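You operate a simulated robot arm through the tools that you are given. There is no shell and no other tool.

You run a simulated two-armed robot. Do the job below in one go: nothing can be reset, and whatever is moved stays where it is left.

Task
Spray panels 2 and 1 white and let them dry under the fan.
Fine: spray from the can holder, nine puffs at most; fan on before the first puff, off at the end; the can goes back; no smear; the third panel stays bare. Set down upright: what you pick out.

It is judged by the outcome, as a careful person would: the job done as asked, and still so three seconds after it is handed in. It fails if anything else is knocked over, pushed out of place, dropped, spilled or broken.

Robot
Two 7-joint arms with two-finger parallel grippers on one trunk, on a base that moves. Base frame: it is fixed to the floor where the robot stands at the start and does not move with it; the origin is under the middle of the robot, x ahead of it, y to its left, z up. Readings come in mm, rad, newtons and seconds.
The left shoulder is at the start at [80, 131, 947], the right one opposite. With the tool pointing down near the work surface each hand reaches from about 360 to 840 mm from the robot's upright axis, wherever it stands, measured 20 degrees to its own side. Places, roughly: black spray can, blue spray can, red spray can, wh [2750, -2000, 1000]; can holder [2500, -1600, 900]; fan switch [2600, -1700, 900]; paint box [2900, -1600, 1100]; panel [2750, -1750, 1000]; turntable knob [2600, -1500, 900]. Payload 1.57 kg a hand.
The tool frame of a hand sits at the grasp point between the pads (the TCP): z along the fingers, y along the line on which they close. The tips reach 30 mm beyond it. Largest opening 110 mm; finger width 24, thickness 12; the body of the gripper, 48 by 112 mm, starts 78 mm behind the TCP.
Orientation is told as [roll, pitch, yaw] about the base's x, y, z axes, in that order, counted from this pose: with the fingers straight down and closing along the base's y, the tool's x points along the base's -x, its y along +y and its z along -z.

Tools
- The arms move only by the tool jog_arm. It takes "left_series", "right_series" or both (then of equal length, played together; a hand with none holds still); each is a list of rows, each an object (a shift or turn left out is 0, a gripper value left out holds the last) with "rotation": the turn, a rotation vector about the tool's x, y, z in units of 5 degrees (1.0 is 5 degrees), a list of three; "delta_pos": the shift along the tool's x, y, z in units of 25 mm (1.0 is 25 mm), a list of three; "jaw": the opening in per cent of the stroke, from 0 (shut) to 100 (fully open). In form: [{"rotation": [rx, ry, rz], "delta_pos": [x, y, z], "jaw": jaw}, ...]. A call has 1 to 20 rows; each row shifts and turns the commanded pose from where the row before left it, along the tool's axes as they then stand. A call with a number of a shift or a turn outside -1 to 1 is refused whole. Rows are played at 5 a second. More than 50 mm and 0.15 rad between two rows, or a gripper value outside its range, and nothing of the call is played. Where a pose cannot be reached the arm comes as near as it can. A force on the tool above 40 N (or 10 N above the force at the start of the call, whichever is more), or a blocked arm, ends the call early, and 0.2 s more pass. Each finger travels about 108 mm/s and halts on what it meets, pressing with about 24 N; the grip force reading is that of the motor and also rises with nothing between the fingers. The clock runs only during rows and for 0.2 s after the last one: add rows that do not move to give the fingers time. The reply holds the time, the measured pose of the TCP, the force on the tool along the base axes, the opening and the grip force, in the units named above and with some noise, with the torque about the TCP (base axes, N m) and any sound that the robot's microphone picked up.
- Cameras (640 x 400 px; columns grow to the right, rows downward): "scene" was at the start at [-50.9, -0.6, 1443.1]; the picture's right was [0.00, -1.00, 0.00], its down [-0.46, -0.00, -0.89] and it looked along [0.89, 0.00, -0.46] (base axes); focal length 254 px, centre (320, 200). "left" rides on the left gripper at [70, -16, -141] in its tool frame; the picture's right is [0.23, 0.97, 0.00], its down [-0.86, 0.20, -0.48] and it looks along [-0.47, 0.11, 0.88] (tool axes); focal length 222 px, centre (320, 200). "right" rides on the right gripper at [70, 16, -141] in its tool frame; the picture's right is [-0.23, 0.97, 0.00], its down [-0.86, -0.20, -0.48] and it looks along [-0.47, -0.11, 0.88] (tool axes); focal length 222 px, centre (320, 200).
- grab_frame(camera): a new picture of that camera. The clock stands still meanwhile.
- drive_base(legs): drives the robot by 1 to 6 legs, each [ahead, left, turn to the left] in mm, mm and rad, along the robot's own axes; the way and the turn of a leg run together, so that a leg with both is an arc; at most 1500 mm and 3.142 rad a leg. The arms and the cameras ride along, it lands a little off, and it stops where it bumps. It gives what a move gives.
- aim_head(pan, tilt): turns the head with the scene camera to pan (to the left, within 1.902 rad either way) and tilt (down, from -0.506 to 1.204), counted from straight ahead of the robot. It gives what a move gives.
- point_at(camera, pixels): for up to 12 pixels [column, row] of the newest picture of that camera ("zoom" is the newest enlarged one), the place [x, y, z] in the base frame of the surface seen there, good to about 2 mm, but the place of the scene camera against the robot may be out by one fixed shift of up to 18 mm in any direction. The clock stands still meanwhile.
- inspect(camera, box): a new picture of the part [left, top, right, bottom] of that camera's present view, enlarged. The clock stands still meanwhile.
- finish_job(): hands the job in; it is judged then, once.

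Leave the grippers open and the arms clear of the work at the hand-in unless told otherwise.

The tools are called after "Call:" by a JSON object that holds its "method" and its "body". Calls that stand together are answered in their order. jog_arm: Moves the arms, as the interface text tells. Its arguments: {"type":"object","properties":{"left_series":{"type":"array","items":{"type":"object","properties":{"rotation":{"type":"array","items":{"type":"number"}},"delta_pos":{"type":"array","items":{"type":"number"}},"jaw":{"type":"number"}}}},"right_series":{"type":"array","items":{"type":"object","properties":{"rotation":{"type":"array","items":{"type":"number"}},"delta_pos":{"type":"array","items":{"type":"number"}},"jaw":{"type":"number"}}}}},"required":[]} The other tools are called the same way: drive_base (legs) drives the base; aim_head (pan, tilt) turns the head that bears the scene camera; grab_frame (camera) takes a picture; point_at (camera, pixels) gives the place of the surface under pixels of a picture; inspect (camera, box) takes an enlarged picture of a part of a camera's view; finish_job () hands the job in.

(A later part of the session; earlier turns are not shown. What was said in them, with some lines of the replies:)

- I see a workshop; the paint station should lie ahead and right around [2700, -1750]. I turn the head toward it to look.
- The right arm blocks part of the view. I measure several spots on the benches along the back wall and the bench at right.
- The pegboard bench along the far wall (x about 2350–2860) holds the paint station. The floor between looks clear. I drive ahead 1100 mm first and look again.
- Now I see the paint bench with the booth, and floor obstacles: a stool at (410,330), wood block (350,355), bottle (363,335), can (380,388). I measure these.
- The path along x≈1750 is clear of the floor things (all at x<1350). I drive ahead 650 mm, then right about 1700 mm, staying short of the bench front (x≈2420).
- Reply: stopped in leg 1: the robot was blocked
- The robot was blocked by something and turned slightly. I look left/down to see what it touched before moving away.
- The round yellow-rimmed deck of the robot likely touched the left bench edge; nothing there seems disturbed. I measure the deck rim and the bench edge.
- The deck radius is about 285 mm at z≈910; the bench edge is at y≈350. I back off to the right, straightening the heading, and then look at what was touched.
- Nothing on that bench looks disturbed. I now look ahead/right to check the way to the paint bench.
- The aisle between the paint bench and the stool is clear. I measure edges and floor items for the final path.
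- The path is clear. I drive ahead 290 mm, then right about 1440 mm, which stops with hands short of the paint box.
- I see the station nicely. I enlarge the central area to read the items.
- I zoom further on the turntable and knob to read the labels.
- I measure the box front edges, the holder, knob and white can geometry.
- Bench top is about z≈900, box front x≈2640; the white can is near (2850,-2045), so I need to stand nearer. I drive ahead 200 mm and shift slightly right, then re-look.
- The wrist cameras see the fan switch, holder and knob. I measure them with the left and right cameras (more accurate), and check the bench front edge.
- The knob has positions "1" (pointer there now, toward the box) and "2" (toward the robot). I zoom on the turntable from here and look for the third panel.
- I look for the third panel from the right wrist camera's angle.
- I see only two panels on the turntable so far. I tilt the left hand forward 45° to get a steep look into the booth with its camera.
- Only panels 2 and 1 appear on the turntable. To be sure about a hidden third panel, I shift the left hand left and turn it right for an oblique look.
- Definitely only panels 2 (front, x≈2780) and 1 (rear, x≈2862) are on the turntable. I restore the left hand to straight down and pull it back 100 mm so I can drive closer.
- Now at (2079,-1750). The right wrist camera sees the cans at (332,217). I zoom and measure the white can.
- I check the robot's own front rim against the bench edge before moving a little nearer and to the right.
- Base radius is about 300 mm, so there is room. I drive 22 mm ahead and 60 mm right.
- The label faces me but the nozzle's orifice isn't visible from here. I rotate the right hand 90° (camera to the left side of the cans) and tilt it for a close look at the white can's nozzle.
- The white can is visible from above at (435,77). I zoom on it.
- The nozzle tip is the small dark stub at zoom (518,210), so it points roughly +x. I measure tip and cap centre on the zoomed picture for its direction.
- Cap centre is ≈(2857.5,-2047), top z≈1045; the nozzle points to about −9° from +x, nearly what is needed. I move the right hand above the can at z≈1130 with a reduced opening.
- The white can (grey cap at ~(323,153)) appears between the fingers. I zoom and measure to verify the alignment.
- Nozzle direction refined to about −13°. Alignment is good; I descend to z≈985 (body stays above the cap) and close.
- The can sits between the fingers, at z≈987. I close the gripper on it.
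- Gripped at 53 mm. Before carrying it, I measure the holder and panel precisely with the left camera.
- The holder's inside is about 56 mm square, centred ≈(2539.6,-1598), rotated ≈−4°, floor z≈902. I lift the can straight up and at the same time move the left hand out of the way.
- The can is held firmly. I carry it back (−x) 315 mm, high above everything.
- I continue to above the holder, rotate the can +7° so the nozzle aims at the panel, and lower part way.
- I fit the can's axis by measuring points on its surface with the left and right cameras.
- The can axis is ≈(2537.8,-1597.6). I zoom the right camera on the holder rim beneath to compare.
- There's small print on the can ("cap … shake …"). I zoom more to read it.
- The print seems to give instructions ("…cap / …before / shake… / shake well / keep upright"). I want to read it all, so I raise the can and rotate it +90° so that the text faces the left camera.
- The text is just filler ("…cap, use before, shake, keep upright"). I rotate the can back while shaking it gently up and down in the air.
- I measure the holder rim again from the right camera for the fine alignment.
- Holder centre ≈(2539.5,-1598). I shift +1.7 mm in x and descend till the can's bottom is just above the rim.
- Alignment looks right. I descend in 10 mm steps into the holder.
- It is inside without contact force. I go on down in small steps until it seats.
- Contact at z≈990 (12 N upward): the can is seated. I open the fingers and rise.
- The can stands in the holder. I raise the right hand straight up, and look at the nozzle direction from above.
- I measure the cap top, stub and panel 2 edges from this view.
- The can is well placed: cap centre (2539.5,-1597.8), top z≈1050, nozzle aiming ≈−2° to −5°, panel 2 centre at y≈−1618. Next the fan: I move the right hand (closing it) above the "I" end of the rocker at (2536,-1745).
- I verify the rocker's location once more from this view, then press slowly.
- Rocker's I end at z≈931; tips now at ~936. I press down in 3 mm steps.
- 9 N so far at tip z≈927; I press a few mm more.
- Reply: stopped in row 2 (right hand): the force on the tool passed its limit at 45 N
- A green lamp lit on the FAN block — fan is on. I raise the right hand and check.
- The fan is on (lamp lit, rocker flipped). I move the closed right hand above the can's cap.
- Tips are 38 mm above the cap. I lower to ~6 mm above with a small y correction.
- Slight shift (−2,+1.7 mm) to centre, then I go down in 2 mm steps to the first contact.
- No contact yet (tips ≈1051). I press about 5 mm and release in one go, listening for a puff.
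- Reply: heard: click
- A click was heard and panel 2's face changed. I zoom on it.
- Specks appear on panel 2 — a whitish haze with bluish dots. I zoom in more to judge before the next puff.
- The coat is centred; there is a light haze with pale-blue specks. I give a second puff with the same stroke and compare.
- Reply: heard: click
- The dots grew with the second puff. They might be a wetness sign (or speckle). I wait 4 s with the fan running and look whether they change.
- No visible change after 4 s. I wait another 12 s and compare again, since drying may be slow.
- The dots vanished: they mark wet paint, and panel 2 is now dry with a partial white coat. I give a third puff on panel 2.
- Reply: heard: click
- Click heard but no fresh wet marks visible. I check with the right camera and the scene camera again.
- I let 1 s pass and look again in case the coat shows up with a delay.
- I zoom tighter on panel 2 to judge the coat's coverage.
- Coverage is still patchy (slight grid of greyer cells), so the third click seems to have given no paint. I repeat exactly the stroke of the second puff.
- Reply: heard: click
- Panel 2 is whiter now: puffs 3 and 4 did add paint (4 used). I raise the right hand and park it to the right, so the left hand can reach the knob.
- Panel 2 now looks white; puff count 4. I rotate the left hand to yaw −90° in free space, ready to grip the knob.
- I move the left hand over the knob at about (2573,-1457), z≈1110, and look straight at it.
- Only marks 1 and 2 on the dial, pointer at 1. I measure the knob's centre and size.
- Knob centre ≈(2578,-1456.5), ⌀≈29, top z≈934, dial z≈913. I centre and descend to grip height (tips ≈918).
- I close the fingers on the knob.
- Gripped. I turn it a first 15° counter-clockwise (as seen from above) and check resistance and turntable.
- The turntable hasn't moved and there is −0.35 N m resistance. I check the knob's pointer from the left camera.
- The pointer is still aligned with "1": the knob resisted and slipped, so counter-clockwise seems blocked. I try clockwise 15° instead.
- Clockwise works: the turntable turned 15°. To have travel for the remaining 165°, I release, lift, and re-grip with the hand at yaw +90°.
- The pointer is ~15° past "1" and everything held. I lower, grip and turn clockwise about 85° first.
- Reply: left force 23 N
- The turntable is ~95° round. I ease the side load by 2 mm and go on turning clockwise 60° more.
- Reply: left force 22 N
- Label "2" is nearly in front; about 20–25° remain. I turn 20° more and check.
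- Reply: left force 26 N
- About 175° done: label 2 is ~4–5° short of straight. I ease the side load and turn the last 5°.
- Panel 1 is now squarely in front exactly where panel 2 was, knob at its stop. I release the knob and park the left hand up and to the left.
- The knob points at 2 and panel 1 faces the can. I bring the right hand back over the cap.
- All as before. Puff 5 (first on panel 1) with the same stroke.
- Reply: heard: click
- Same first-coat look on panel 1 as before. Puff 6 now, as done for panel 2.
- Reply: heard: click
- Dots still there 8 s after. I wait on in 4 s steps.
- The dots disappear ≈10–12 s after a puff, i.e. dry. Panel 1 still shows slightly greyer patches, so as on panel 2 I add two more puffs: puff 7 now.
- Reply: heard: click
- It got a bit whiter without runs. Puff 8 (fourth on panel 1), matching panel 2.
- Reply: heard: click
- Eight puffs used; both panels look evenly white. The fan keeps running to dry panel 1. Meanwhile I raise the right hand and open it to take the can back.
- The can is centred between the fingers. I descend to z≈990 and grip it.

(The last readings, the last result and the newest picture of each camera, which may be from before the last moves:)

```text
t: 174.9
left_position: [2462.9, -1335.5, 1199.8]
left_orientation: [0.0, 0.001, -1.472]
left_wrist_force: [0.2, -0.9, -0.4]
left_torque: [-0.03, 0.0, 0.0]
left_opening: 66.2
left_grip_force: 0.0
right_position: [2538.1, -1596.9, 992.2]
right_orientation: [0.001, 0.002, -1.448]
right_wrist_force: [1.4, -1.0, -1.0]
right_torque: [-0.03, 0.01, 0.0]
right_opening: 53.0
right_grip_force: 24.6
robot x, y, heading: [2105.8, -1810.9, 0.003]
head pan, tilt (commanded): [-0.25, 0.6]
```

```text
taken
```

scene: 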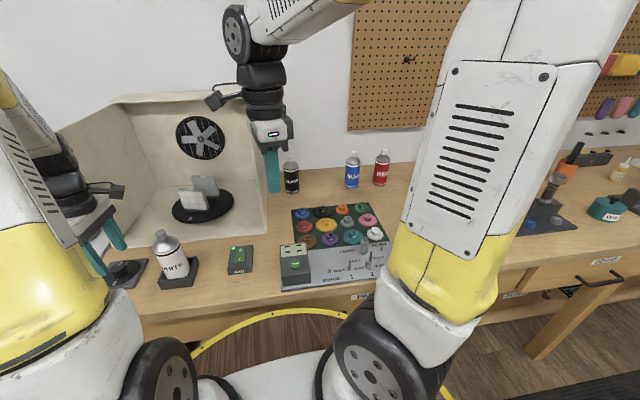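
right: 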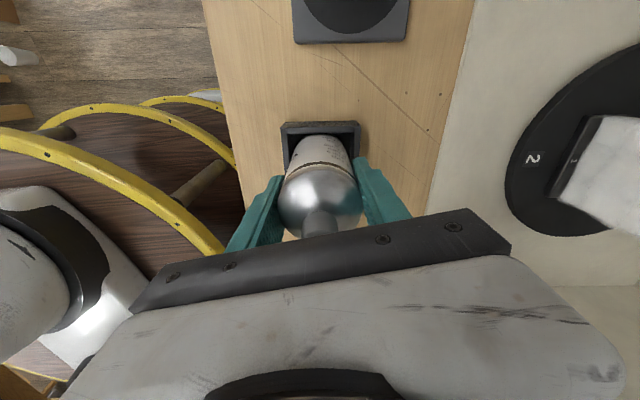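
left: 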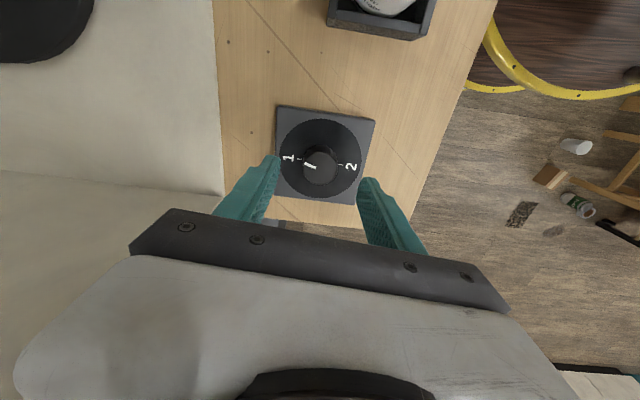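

Gripped. I lift the can straight out of the holder to z≈1165.

Call:
{"method": "jog_arm", "body": {"right_series": [{"delta_pos": [0, 0, -0.4]}, {"delta_pos": [0, 0, -0.6]}, {"delta_pos": [0, 0, -1]}, {"delta_pos": [0, 0, -1]}, {"delta_pos": [0, 0, -1]}, {"delta_pos": [0, 0, -1]}, {"delta_pos": [0, 0, -1]}, {"delta_pos": [0, 0, -1]}, {}]}}

Call:
{"method": "grab_frame", "body": {"camera": "right"}}

Call:
{"method": "inspect", "body": {"camera": "scene", "box": [80, 160, 260, 300]}}

```text
t: 176.9
left_position: [2461.1, -1335.6, 1199.3]
left_orientation: [0.001, -0.001, -1.473]
left_wrist_force: [0.0, 0.2, 0.7]
left_torque: [0.01, 0.0, 0.02]
left_opening: 66.2
left_grip_force: 0.1
right_position: [2538.8, -1598.1, 1166.8]
right_orientation: [-0.001, 0.002, -1.447]
right_wrist_force: [0.3, 0.3, -1.3]
right_torque: [0.02, 0.04, 0.03]
right_opening: 53.3
right_grip_force: 24.2
robot x, y, heading: [2100.3, -1813.1, 0.006]
head pan, tilt (commanded): [-0.25, 0.6]
```

```text
taken
```

right: 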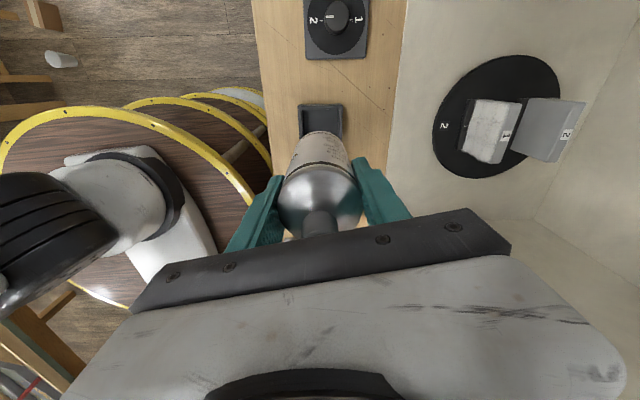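

```text
2.86 times, centred on (170, 230) of scene
```

zoom: 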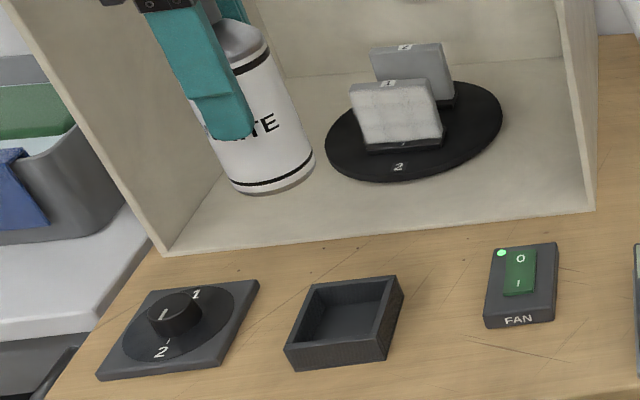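

I rotate the can back −7° and carry it right along y = −1598 → −2047 at height.

Call:
{"method": "jog_arm", "body": {"right_series": [{"rotation": [0, 0, 0.7]}, {"rotation": [0, 0, 0.7]}, {"delta_pos": [-1, 0, 0]}, {"delta_pos": [-1, 0, 0]}, {"delta_pos": [-1, 0, 0]}, {"delta_pos": [-1, 0, 0]}, {"delta_pos": [-1, 0, 0]}, {"delta_pos": [-1, 0, 0]}, {"delta_pos": [-1, 0, 0]}, {"delta_pos": [-1, 0, 0]}, {"delta_pos": [-1, 0, 0]}, {"delta_pos": [-1, 0, 0]}, {"delta_pos": [-1, 0, 0]}, {"delta_pos": [-1, 0, 0]}, {"delta_pos": [-1, 0, 0]}, {"delta_pos": [-1, 0, 0]}, {"delta_pos": [-1, 0, 0]}, {"delta_pos": [-1, 0, 0]}, {"delta_pos": [-1, 0, 0]}, {"delta_pos": [-0.96, 0, 0]}]}}

Call:
{"method": "jog_arm", "body": {"right_series": [{"delta_pos": [0, 0.98, 0]}, {"delta_pos": [0, 0.98, 0]}, {"delta_pos": [0, 0.98, 0]}, {"delta_pos": [0, 0.98, 0]}, {"delta_pos": [0, 0.98, 0]}, {"delta_pos": [0, 0.98, 0]}, {"delta_pos": [0, 0.98, 0]}, {"delta_pos": [0, 0.98, 0]}, {"delta_pos": [0, 0.98, 0]}, {"delta_pos": [0, 0.98, 0]}, {"delta_pos": [0, 0.98, 0]}, {"delta_pos": [0, 0.98, 0]}, {"delta_pos": [0, 0.98, 0]}, {}]}}

Call:
{"method": "grab_frame", "body": {"camera": "right"}}

Call:
{"method": "grab_frame", "body": {"camera": "scene"}}

```text
t: 181.2
left_position: [2461.5, -1335.4, 1199.5]
left_orientation: [-0.001, 0.001, -1.473]
left_wrist_force: [0.2, -0.8, 0.3]
left_torque: [0.0, -0.01, 0.0]
left_opening: 66.1
left_grip_force: 0.0
right_position: [2539.1, -2046.2, 1165.3]
right_orientation: [0.001, 0.002, -1.57]
right_wrist_force: [0.2, -0.2, -2.9]
right_torque: [0.0, 0.01, -0.03]
right_opening: 53.1
right_grip_force: 24.1
robot x, y, heading: [2102.7, -1815.3, 0.0]
head pan, tilt (commanded): [-0.25, 0.6]
```

```text
t: 184.2
left_position: [2462.7, -1334.2, 1199.4]
left_orientation: [-0.001, 0.001, -1.472]
left_wrist_force: [1.1, -0.2, -0.4]
left_torque: [0.03, -0.03, 0.02]
left_opening: 65.9
left_grip_force: 0.0
right_position: [2853.5, -2045.9, 1165.8]
right_orientation: [0.001, 0.001, -1.568]
right_wrist_force: [-0.5, 0.5, -1.8]
right_torque: [-0.02, 0.02, 0.02]
right_opening: 53.3
right_grip_force: 24.3
right hand out of reach, approached as far as the arm can: row 13
robot x, y, heading: [2101.2, -1815.4, -0.001]
head pan, tilt (commanded): [-0.25, 0.6]
```

```text
taken
```

right: 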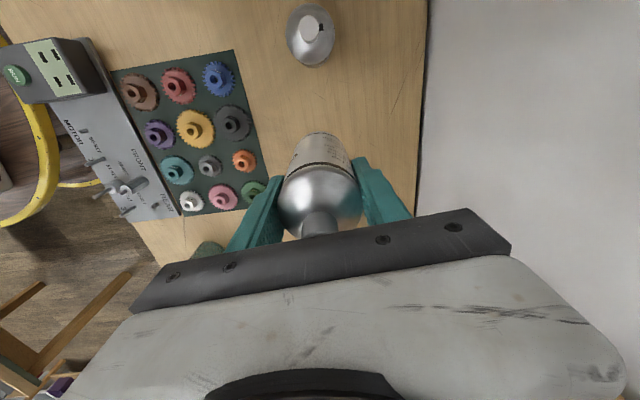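

```text
taken
```

scene: 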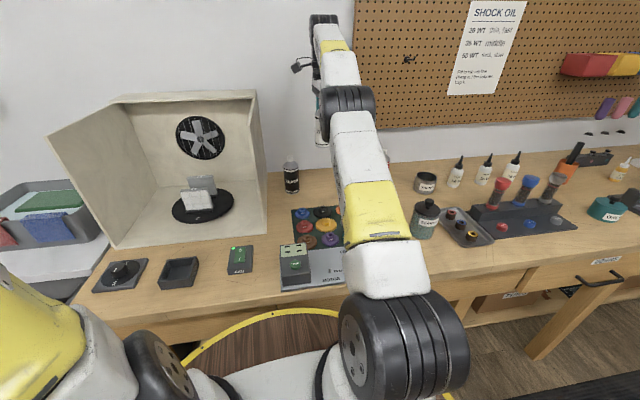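

Reach ends slightly short at this height; lower it will fit. I descend to z≈1030 and re-read.

Call:
{"method": "jog_arm", "body": {"right_series": [{"delta_pos": [0, 0, 0.9]}, {"delta_pos": [0, 0, 0.9]}, {"delta_pos": [0, 0, 0.9]}, {"delta_pos": [0, 0, 0.9]}, {"delta_pos": [0, 0, 0.9]}, {"delta_pos": [0, 0, 0.9]}, {}]}}

Call:
{"method": "grab_frame", "body": {"camera": "right"}}

Call:
{"method": "inspect", "body": {"camera": "right", "box": [220, 0, 420, 200]}}

```text
t: 185.8
left_position: [2460.9, -1335.7, 1200.1]
left_orientation: [0.0, 0.0, -1.475]
left_wrist_force: [-0.2, 0.2, -0.2]
left_torque: [-0.01, 0.02, -0.03]
left_opening: 65.8
left_grip_force: 0.0
right_position: [2853.2, -2045.8, 1030.4]
right_orientation: [0.001, 0.002, -1.569]
right_wrist_force: [-0.4, -0.2, -1.6]
right_torque: [-0.01, 0.0, 0.03]
right_opening: 53.0
right_grip_force: 23.5
robot x, y, heading: [2104.4, -1809.3, 0.006]
head pan, tilt (commanded): [-0.25, 0.6]
```

```text
taken
```

right: 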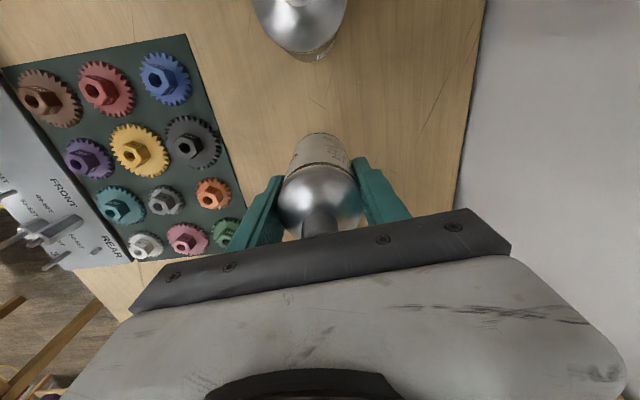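

```text
2.00 times, centred on (320, 100) of right
```

zoom: 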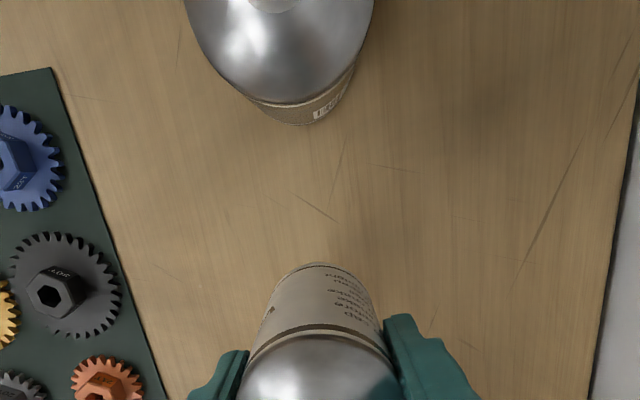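

I correct +4 mm in x, −1 mm in y, and go down to just above the bench.

Call:
{"method": "jog_arm", "body": {"right_series": [{"delta_pos": [-0.04, 0.16, 0]}, {"delta_pos": [0, 0, 0.5]}, {"delta_pos": [0, 0, 0.5]}, {"delta_pos": [0, 0, 0.4]}, {}]}}

```text
t: 186.9
left_position: [2461.3, -1334.5, 1197.7]
left_orientation: [-0.002, 0.0, -1.472]
left_wrist_force: [-0.7, 0.4, -0.6]
left_torque: [0.01, 0.0, -0.03]
left_opening: 66.2
left_grip_force: 0.1
right_position: [2857.4, -2047.7, 995.5]
right_orientation: [0.0, 0.003, -1.568]
right_wrist_force: [-0.2, 0.4, -2.3]
right_torque: [0.0, 0.01, 0.04]
right_opening: 52.9
right_grip_force: 23.6
robot x, y, heading: [2096.6, -1814.8, 0.007]
head pan, tilt (commanded): [-0.25, 0.6]
```

Position is right (2857.4,-2047.7). I lower in fine steps until it touches the bench.

Call:
{"method": "jog_arm", "body": {"right_series": [{"delta_pos": [0, 0, 0.08]}, {"delta_pos": [0, 0, 0.08]}, {"delta_pos": [0, 0, 0.06]}, {}]}}

```text
t: 187.9
left_position: [2462.0, -1335.0, 1198.2]
left_orientation: [0.0, 0.001, -1.473]
left_wrist_force: [-0.3, -0.4, 0.0]
left_torque: [-0.02, 0.04, 0.01]
left_opening: 65.8
left_grip_force: 0.0
right_position: [2857.4, -2047.3, 988.4]
right_orientation: [-0.001, 0.002, -1.57]
right_wrist_force: [0.3, 0.0, -2.5]
right_torque: [0.0, 0.02, -0.02]
right_opening: 53.1
right_grip_force: 24.4
robot x, y, heading: [2101.4, -1809.0, 0.007]
head pan, tilt (commanded): [-0.25, 0.6]
```

Call:
{"method": "jog_arm", "body": {"right_series": [{"delta_pos": [0, 0, 0.04]}, {"delta_pos": [0, 0, 0.04]}, {}]}}

```text
t: 188.8
left_position: [2461.7, -1336.7, 1197.5]
left_orientation: [0.001, 0.0, -1.473]
left_wrist_force: [0.1, 0.2, 0.0]
left_torque: [0.0, 0.01, 0.0]
left_opening: 65.9
left_grip_force: 0.0
right_position: [2858.0, -2047.0, 988.6]
right_orientation: [0.0, 0.001, -1.568]
right_wrist_force: [0.3, -0.4, -2.1]
right_torque: [0.01, 0.0, -0.02]
right_opening: 53.1
right_grip_force: 24.2
robot x, y, heading: [2104.1, -1812.6, 0.004]
head pan, tilt (commanded): [-0.25, 0.6]
```

Call:
{"method": "jog_arm", "body": {"right_series": [{"delta_pos": [0, 0, 0.05]}, {"delta_pos": [0, 0, 0.05]}, {}]}}

Call:
{"method": "inspect", "body": {"camera": "right", "box": [220, 40, 420, 240]}}

```text
t: 189.6
left_position: [2461.1, -1334.6, 1197.3]
left_orientation: [-0.001, -0.002, -1.473]
left_wrist_force: [-0.1, -0.2, 0.0]
left_torque: [-0.03, -0.01, 0.01]
left_opening: 66.1
left_grip_force: 0.1
right_position: [2857.1, -2047.1, 988.0]
right_orientation: [0.003, -0.001, -1.569]
right_wrist_force: [0.9, -1.0, 11.2]
right_torque: [0.01, 0.26, 0.05]
right_opening: 53.0
right_grip_force: 23.9
robot x, y, heading: [2104.5, -1813.5, 0.001]
head pan, tilt (commanded): [-0.25, 0.6]
```

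```text
2.00 times, centred on (320, 140) of right
```

zoom: 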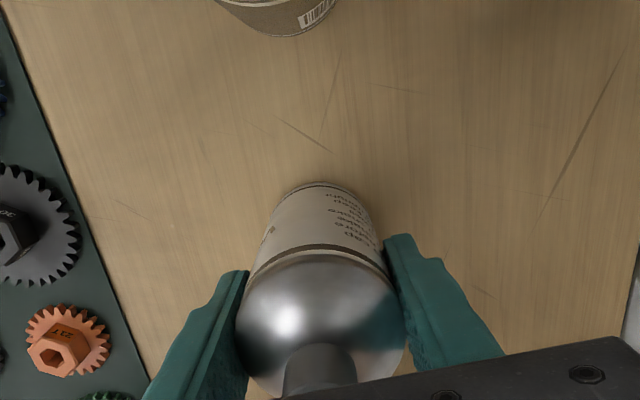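

Contact (11 N): the can stands on the bench. I open gently and rise.

Call:
{"method": "jog_arm", "body": {"right_series": [{"delta_pos": [0, 0, -0.03], "jaw": 52}, {"jaw": 60}, {"jaw": 70}, {"jaw": 78}, {}, {"delta_pos": [0, 0, -0.5]}, {"delta_pos": [0, 0, -1]}, {"delta_pos": [0, 0, -1]}, {"delta_pos": [0, 0, -1]}, {"delta_pos": [0, 0, -1]}, {"delta_pos": [0, 0, -1]}]}}

Call:
{"method": "grab_frame", "body": {"camera": "right"}}

Call:
{"method": "inspect", "body": {"camera": "right", "box": [250, 90, 390, 190]}}

```text
t: 191.9
left_position: [2461.6, -1336.0, 1198.4]
left_orientation: [0.0, 0.001, -1.473]
left_wrist_force: [0.5, 0.3, -0.1]
left_torque: [0.0, 0.01, 0.01]
left_opening: 65.7
left_grip_force: 0.1
right_position: [2856.3, -2046.6, 1123.3]
right_orientation: [0.0, 0.003, -1.569]
right_wrist_force: [0.0, 0.0, -0.1]
right_torque: [-0.01, 0.0, -0.02]
right_opening: 85.6
right_grip_force: 0.1
robot x, y, heading: [2098.4, -1814.8, 0.001]
head pan, tilt (commanded): [-0.25, 0.6]
```

```text
taken
```

right: 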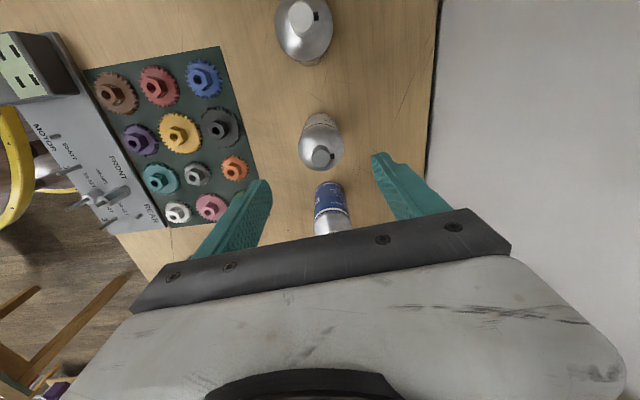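

```text
4.00 times, centred on (320, 140) of right
```

zoom: 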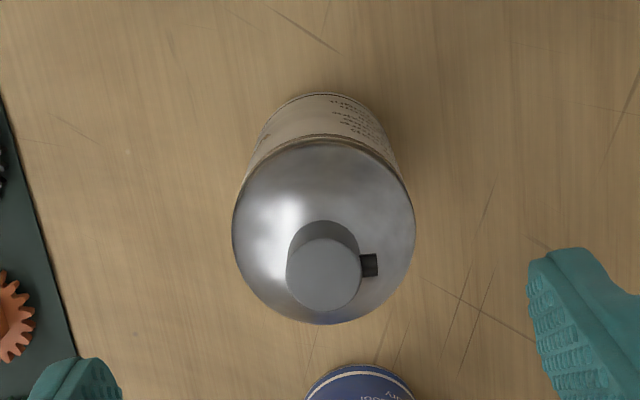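

The can is back upright at its old place and orientation. Next the right hand goes (closing) toward the fan switch; meanwhile panel 1 keeps drying.

Call:
{"method": "jog_arm", "body": {"right_series": [{"delta_pos": [0, -0.95, 0]}, {"delta_pos": [0, -0.95, 0]}, {"delta_pos": [0, -0.95, 0]}, {"delta_pos": [0, -0.95, 0]}, {"delta_pos": [0, -0.95, 0]}, {"delta_pos": [0, -0.95, 0]}, {"delta_pos": [0, -0.95, 0]}, {"delta_pos": [0, -0.95, 0]}, {"delta_pos": [0, -0.95, 0]}, {"delta_pos": [0, -0.95, 0]}, {"delta_pos": [0, -0.95, 0], "jaw": 0}, {"delta_pos": [0, -0.95, 0]}, {}]}}

Call:
{"method": "jog_arm", "body": {"right_series": [{"delta_pos": [1, 0, 0]}, {"delta_pos": [1, 0, 0]}, {"delta_pos": [1, 0, 0]}, {"delta_pos": [1, 0, 0]}, {"delta_pos": [1, 0, 0]}, {"delta_pos": [1, 0, 0]}, {"delta_pos": [1, 0, 0]}, {"delta_pos": [1, 0, 0]}, {"delta_pos": [1, 0, 0]}, {"delta_pos": [1, 0, 0]}, {"delta_pos": [1, 0, 0]}, {"delta_pos": [1, 0, 0]}, {}]}}

Call:
{"method": "grab_frame", "body": {"camera": "right"}}

Call:
{"method": "grab_frame", "body": {"camera": "scene"}}

Call:
{"method": "inspect", "body": {"camera": "scene", "box": [178, 170, 238, 220]}}

```text
t: 194.8
left_position: [2462.4, -1335.7, 1199.2]
left_orientation: [0.002, 0.001, -1.473]
left_wrist_force: [-0.6, 0.3, 0.2]
left_torque: [-0.03, 0.03, 0.01]
left_opening: 66.0
left_grip_force: 0.1
right_position: [2569.8, -2048.5, 1125.2]
right_orientation: [0.002, 0.003, -1.568]
right_wrist_force: [-0.2, 0.9, -0.6]
right_torque: [-0.01, -0.02, 0.04]
right_opening: 0.0
right_grip_force: 21.3
robot x, y, heading: [2098.5, -1815.0, 0.006]
head pan, tilt (commanded): [-0.25, 0.6]
```

```text
t: 197.6
left_position: [2461.8, -1335.5, 1199.5]
left_orientation: [0.0, 0.0, -1.473]
left_wrist_force: [0.6, 0.1, -0.2]
left_torque: [0.0, 0.02, -0.01]
left_opening: 66.0
left_grip_force: 0.0
right_position: [2571.7, -1746.0, 1123.6]
right_orientation: [-0.001, 0.002, -1.57]
right_wrist_force: [-0.5, -0.1, 0.4]
right_torque: [0.03, 0.03, -0.02]
right_opening: 0.1
right_grip_force: 21.9
robot x, y, heading: [2101.8, -1810.1, 0.002]
head pan, tilt (commanded): [-0.25, 0.6]
```

```text
taken
```

right: 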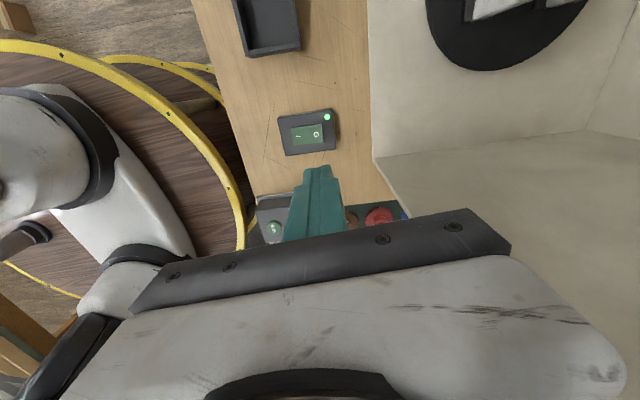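

```text
taken
```

scene: 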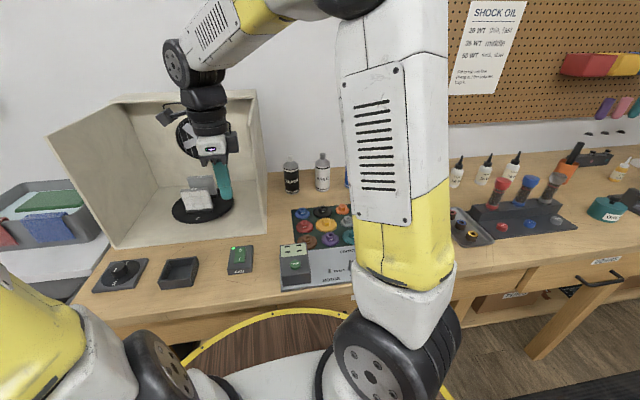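

```text
8.00 times, centred on (208, 195) of scene
```

zoom: 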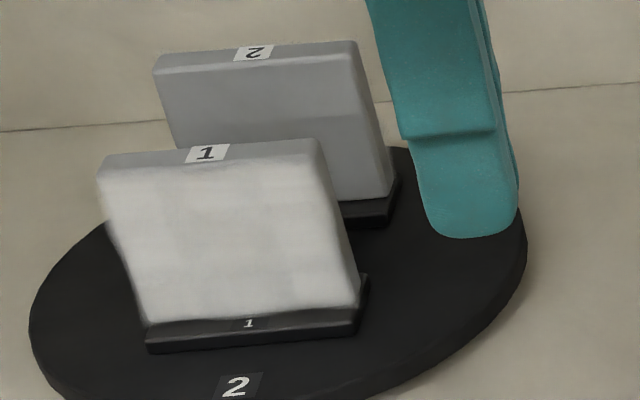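

Panel 1 looks dry and evenly white. I measure the rocker's raised "O" end, and let the fan run ~10 s more.

Call:
{"method": "inspect", "body": {"camera": "right", "box": [270, 95, 350, 165]}}

Call:
{"method": "point_at", "body": {"camera": "right", "pixels": [[297, 136], [316, 133], [320, 132], [307, 134], [293, 137], [318, 126], [319, 141], [328, 117]]}}

Call:
{"method": "jog_arm", "body": {"right_series": [{}, {}, {}, {}, {}, {}, {}, {}, {}, {}, {}, {}, {}, {}, {}, {}, {}, {}, {}, {}]}}

Call:
{"method": "jog_arm", "body": {"right_series": [{}, {}, {}, {}, {}, {}, {}, {}, {}, {}, {}, {}, {}, {}, {}, {}, {}, {}, {}, {}]}}

```text
5.71 times, centred on (310, 130) of right
```

zoom: 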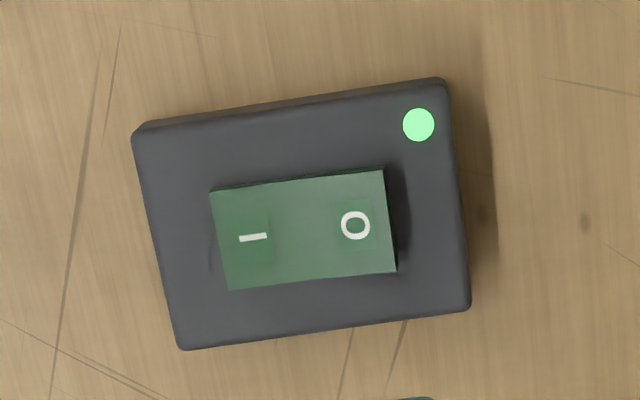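

```text
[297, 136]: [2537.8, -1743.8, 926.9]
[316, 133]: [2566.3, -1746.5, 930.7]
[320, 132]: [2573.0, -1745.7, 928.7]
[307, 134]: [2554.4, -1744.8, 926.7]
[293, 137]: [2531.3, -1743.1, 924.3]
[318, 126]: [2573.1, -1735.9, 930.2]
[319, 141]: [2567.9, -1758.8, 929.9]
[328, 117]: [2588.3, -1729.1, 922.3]
```

```text
t: 201.8
left_position: [2461.4, -1335.8, 1199.4]
left_orientation: [-0.001, 0.0, -1.473]
left_wrist_force: [0.1, 0.2, -0.2]
left_torque: [-0.02, -0.04, 0.01]
left_opening: 65.9
left_grip_force: 0.1
right_position: [2572.3, -1747.7, 1124.0]
right_orientation: [-0.001, 0.0, -1.569]
right_wrist_force: [0.3, -0.9, 0.0]
right_torque: [0.0, -0.02, -0.04]
right_opening: 0.0
right_grip_force: 21.3
robot x, y, heading: [2103.7, -1809.7, 0.004]
head pan, tilt (commanded): [-0.25, 0.6]
```

```text
t: 205.9
left_position: [2460.7, -1335.6, 1199.3]
left_orientation: [0.0, 0.0, -1.474]
left_wrist_force: [0.3, -0.6, 0.0]
left_torque: [-0.05, 0.0, 0.0]
left_opening: 66.0
left_grip_force: 0.0
right_position: [2570.6, -1747.9, 1123.7]
right_orientation: [0.001, 0.002, -1.568]
right_wrist_force: [0.2, 0.6, 0.1]
right_torque: [-0.01, 0.0, 0.01]
right_opening: 0.2
right_grip_force: 21.4
robot x, y, heading: [2101.4, -1814.5, 0.0]
head pan, tilt (commanded): [-0.25, 0.6]
```

I go down to just above the "O" end and press it off.

Call:
{"method": "jog_arm", "body": {"right_series": [{"delta_pos": [0, 0, 1]}, {"delta_pos": [0, 0, 1]}, {"delta_pos": [0, 0, 1]}, {"delta_pos": [0, 0, 1]}, {"delta_pos": [0, 0, 1]}, {"delta_pos": [0, 0, 1]}, {"delta_pos": [0, 0, 0.25]}, {}]}}

Call:
{"method": "jog_arm", "body": {"right_series": [{"delta_pos": [0, 0, 0.12]}, {"delta_pos": [0, 0, 0.12]}, {"delta_pos": [0, 0, 0.12]}, {}]}}

Call:
{"method": "inspect", "body": {"camera": "scene", "box": [200, 220, 280, 290]}}

```text
t: 207.8
left_position: [2461.3, -1335.5, 1199.2]
left_orientation: [-0.001, 0.0, -1.473]
left_wrist_force: [0.2, 1.0, 1.2]
left_torque: [0.02, -0.03, 0.02]
left_opening: 66.2
left_grip_force: 0.0
right_position: [2570.3, -1747.6, 966.3]
right_orientation: [-0.002, 0.002, -1.569]
right_wrist_force: [-0.1, 0.7, -0.4]
right_torque: [0.0, 0.0, 0.0]
right_opening: 0.2
right_grip_force: 21.5
robot x, y, heading: [2102.4, -1813.0, 0.008]
head pan, tilt (commanded): [-0.25, 0.6]
```

```text
t: 208.8
left_position: [2461.6, -1335.0, 1199.7]
left_orientation: [0.001, 0.0, -1.472]
left_wrist_force: [-0.8, -0.4, 0.0]
left_torque: [0.0, -0.01, 0.0]
left_opening: 66.0
left_grip_force: 0.0
right_position: [2571.7, -1747.4, 958.0]
right_orientation: [0.002, 0.002, -1.569]
right_wrist_force: [0.5, -0.1, 1.3]
right_torque: [-0.06, -0.02, 0.01]
right_opening: 0.3
right_grip_force: 21.3
robot x, y, heading: [2102.6, -1812.7, 0.005]
head pan, tilt (commanded): [-0.25, 0.6]
```

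```text
5.71 times, centred on (240, 255) of scene
```

zoom: 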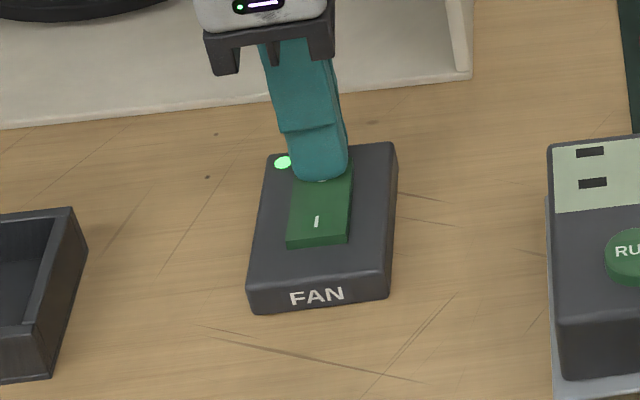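

Lamp still lit; I press a little further in small steps.

Call:
{"method": "jog_arm", "body": {"right_series": [{"delta_pos": [0, 0, 0.06]}, {"delta_pos": [0, 0, 0.06]}, {}]}}

Call:
{"method": "inspect", "body": {"camera": "scene", "box": [200, 220, 280, 290]}}

```text
t: 209.6
left_position: [2461.4, -1335.9, 1200.7]
left_orientation: [0.002, 0.0, -1.473]
left_wrist_force: [-0.1, -0.5, 0.7]
left_torque: [0.01, -0.01, 0.03]
left_opening: 65.9
left_grip_force: 0.0
right_position: [2570.7, -1747.0, 957.0]
right_orientation: [0.0, 0.002, -1.567]
right_wrist_force: [-1.3, -3.8, 11.8]
right_torque: [0.02, 0.16, 0.05]
right_opening: 0.1
right_grip_force: 21.1
robot x, y, heading: [2102.1, -1813.0, 0.005]
head pan, tilt (commanded): [-0.25, 0.6]
```

```text
5.71 times, centred on (240, 255) of scene
```

zoom: 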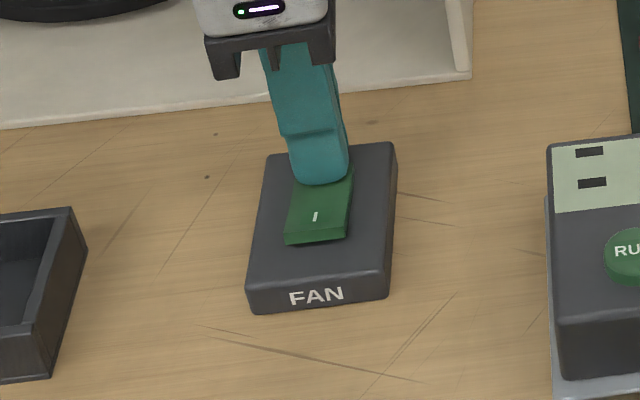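

The lamp is off — fan switched off. I raise the right hand, back away, and open both grippers.

Call:
{"method": "jog_arm", "body": {"right_series": [{"delta_pos": [0, 0, -0.5]}, {"delta_pos": [0, 0, -1]}, {"delta_pos": [0, 0, -1]}, {"delta_pos": [0, 0, -1]}, {"delta_pos": [0, 0, -1]}, {"delta_pos": [0, 0, -1]}, {"delta_pos": [0, 0, -1]}, {"delta_pos": [0, 0, -1]}, {"delta_pos": [-0.6, -1, -0.3]}, {"delta_pos": [-0.6, -1, -0.3]}, {"delta_pos": [-0.6, -1, 0]}, {"delta_pos": [-0.6, -1, 0]}, {"delta_pos": [-0.6, -0.5, 0], "jaw": 100}, {"delta_pos": [-0.6, 0, 0]}, {}, {}], "left_series": [{"jaw": 100}, {}, {}, {}, {}, {}, {}, {}, {}, {}, {}, {}, {}, {}, {}, {}]}}

Call:
{"method": "grab_frame", "body": {"camera": "scene"}}

Call:
{"method": "inspect", "body": {"camera": "scene", "box": [80, 150, 260, 300]}}

Call:
{"method": "inspect", "body": {"camera": "scene", "box": [260, 140, 400, 230]}}

```text
t: 212.9
left_position: [2461.6, -1335.9, 1198.8]
left_orientation: [0.0, 0.0, -1.473]
left_wrist_force: [0.1, 0.1, 0.2]
left_torque: [-0.01, 0.02, -0.03]
left_opening: 109.9
left_grip_force: 0.0
right_position: [2459.5, -1838.6, 1158.3]
right_orientation: [-0.001, 0.002, -1.57]
right_wrist_force: [-0.6, -0.7, -0.1]
right_torque: [0.01, 0.0, 0.01]
right_opening: 109.9
right_grip_force: 0.0
robot x, y, heading: [2104.0, -1811.2, 0.003]
head pan, tilt (commanded): [-0.25, 0.6]
```

```text
taken
```

scene: 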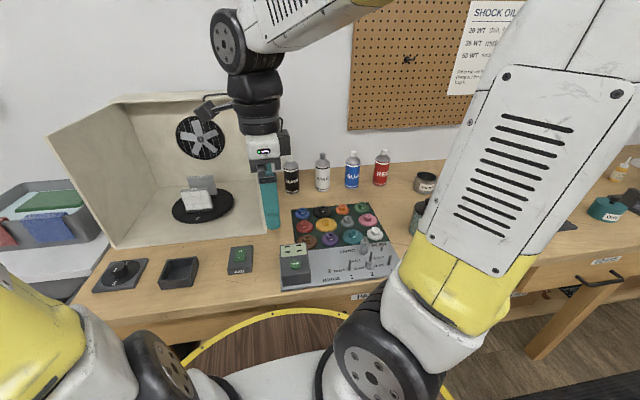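

```text
2.67 times, centred on (170, 225) of scene
```

zoom: 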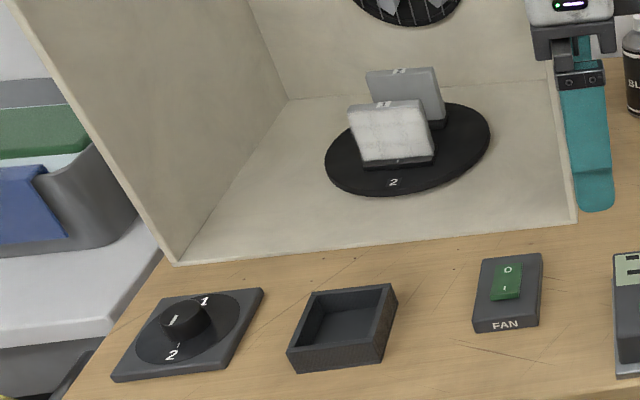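

```text
4.44 times, centred on (330, 185) of scene
```

zoom: 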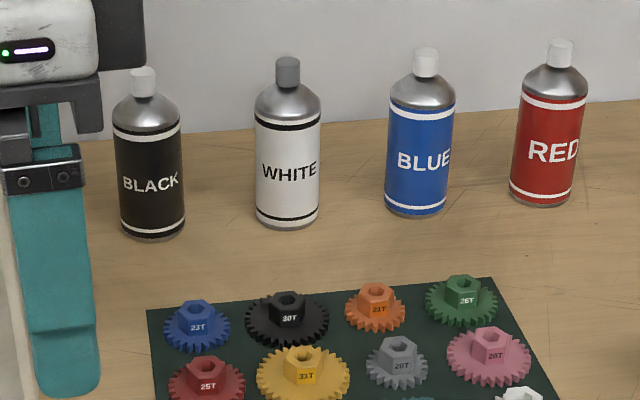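

Fan off, can back in line, holder empty. A last close look at the panels before handing in.

Call:
{"method": "inspect", "body": {"camera": "scene", "box": [178, 170, 238, 220]}}

Call:
{"method": "grab_frame", "body": {"camera": "right"}}

Call:
{"method": "grab_frame", "body": {"camera": "left"}}

```text
8.00 times, centred on (208, 195) of scene
```

zoom: 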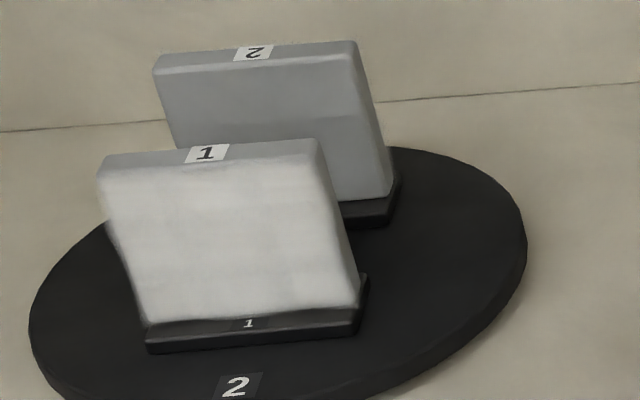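

```text
taken
```

right: 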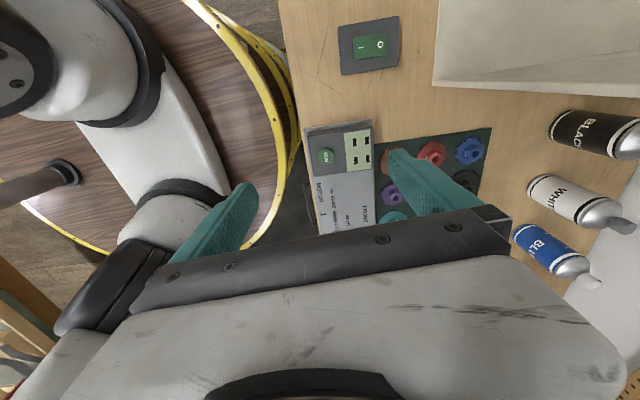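

```text
taken
```

left: 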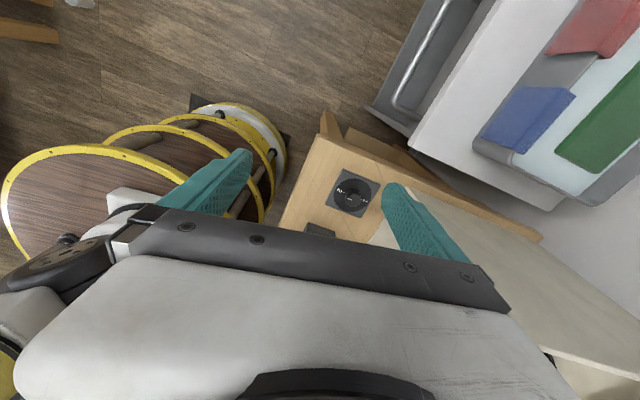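

Both panels are white and dry, the fan is off, the white can is upright in its place, grippers open and clear. I hand the job in.

Call:
{"method": "finish_job", "body": {}}

```text
The job is handed in.
```

I sprayed panels 2 and 1 white from the can holder, let them dry under the fan, and handed the job in.

- **Puffs:** I used eight of the nine allowed, four on each panel. I added the second pair on each panel because the coat still looked patchy after two.
- **Fan:** I switched it on before the first puff. I switched it off about 38 seconds after the last one, and its lamp is out.
- **Drying:** I saw no wet marks or runs on panel 1 at hand-in. Panel 2 looked white and even when I turned it round. Its painted face now points to the back of the booth, so I could not look at it again at the end.
- **Can:** The white can is back upright in its old spot in the row, facing the same way as before.
- **Turntable:** I left it turned to position 2, with panel 1 in front.
- **Third panel:** I never found it. Only panels 2 and 1 were on the turntable, and I saw nothing else in the booth that the spray could have reached.

On the way across the room the base bumped something, most likely the edge of the left workbench, and stopped. I looked over the benchtop afterwards and nothing there seemed moved or knocked over.
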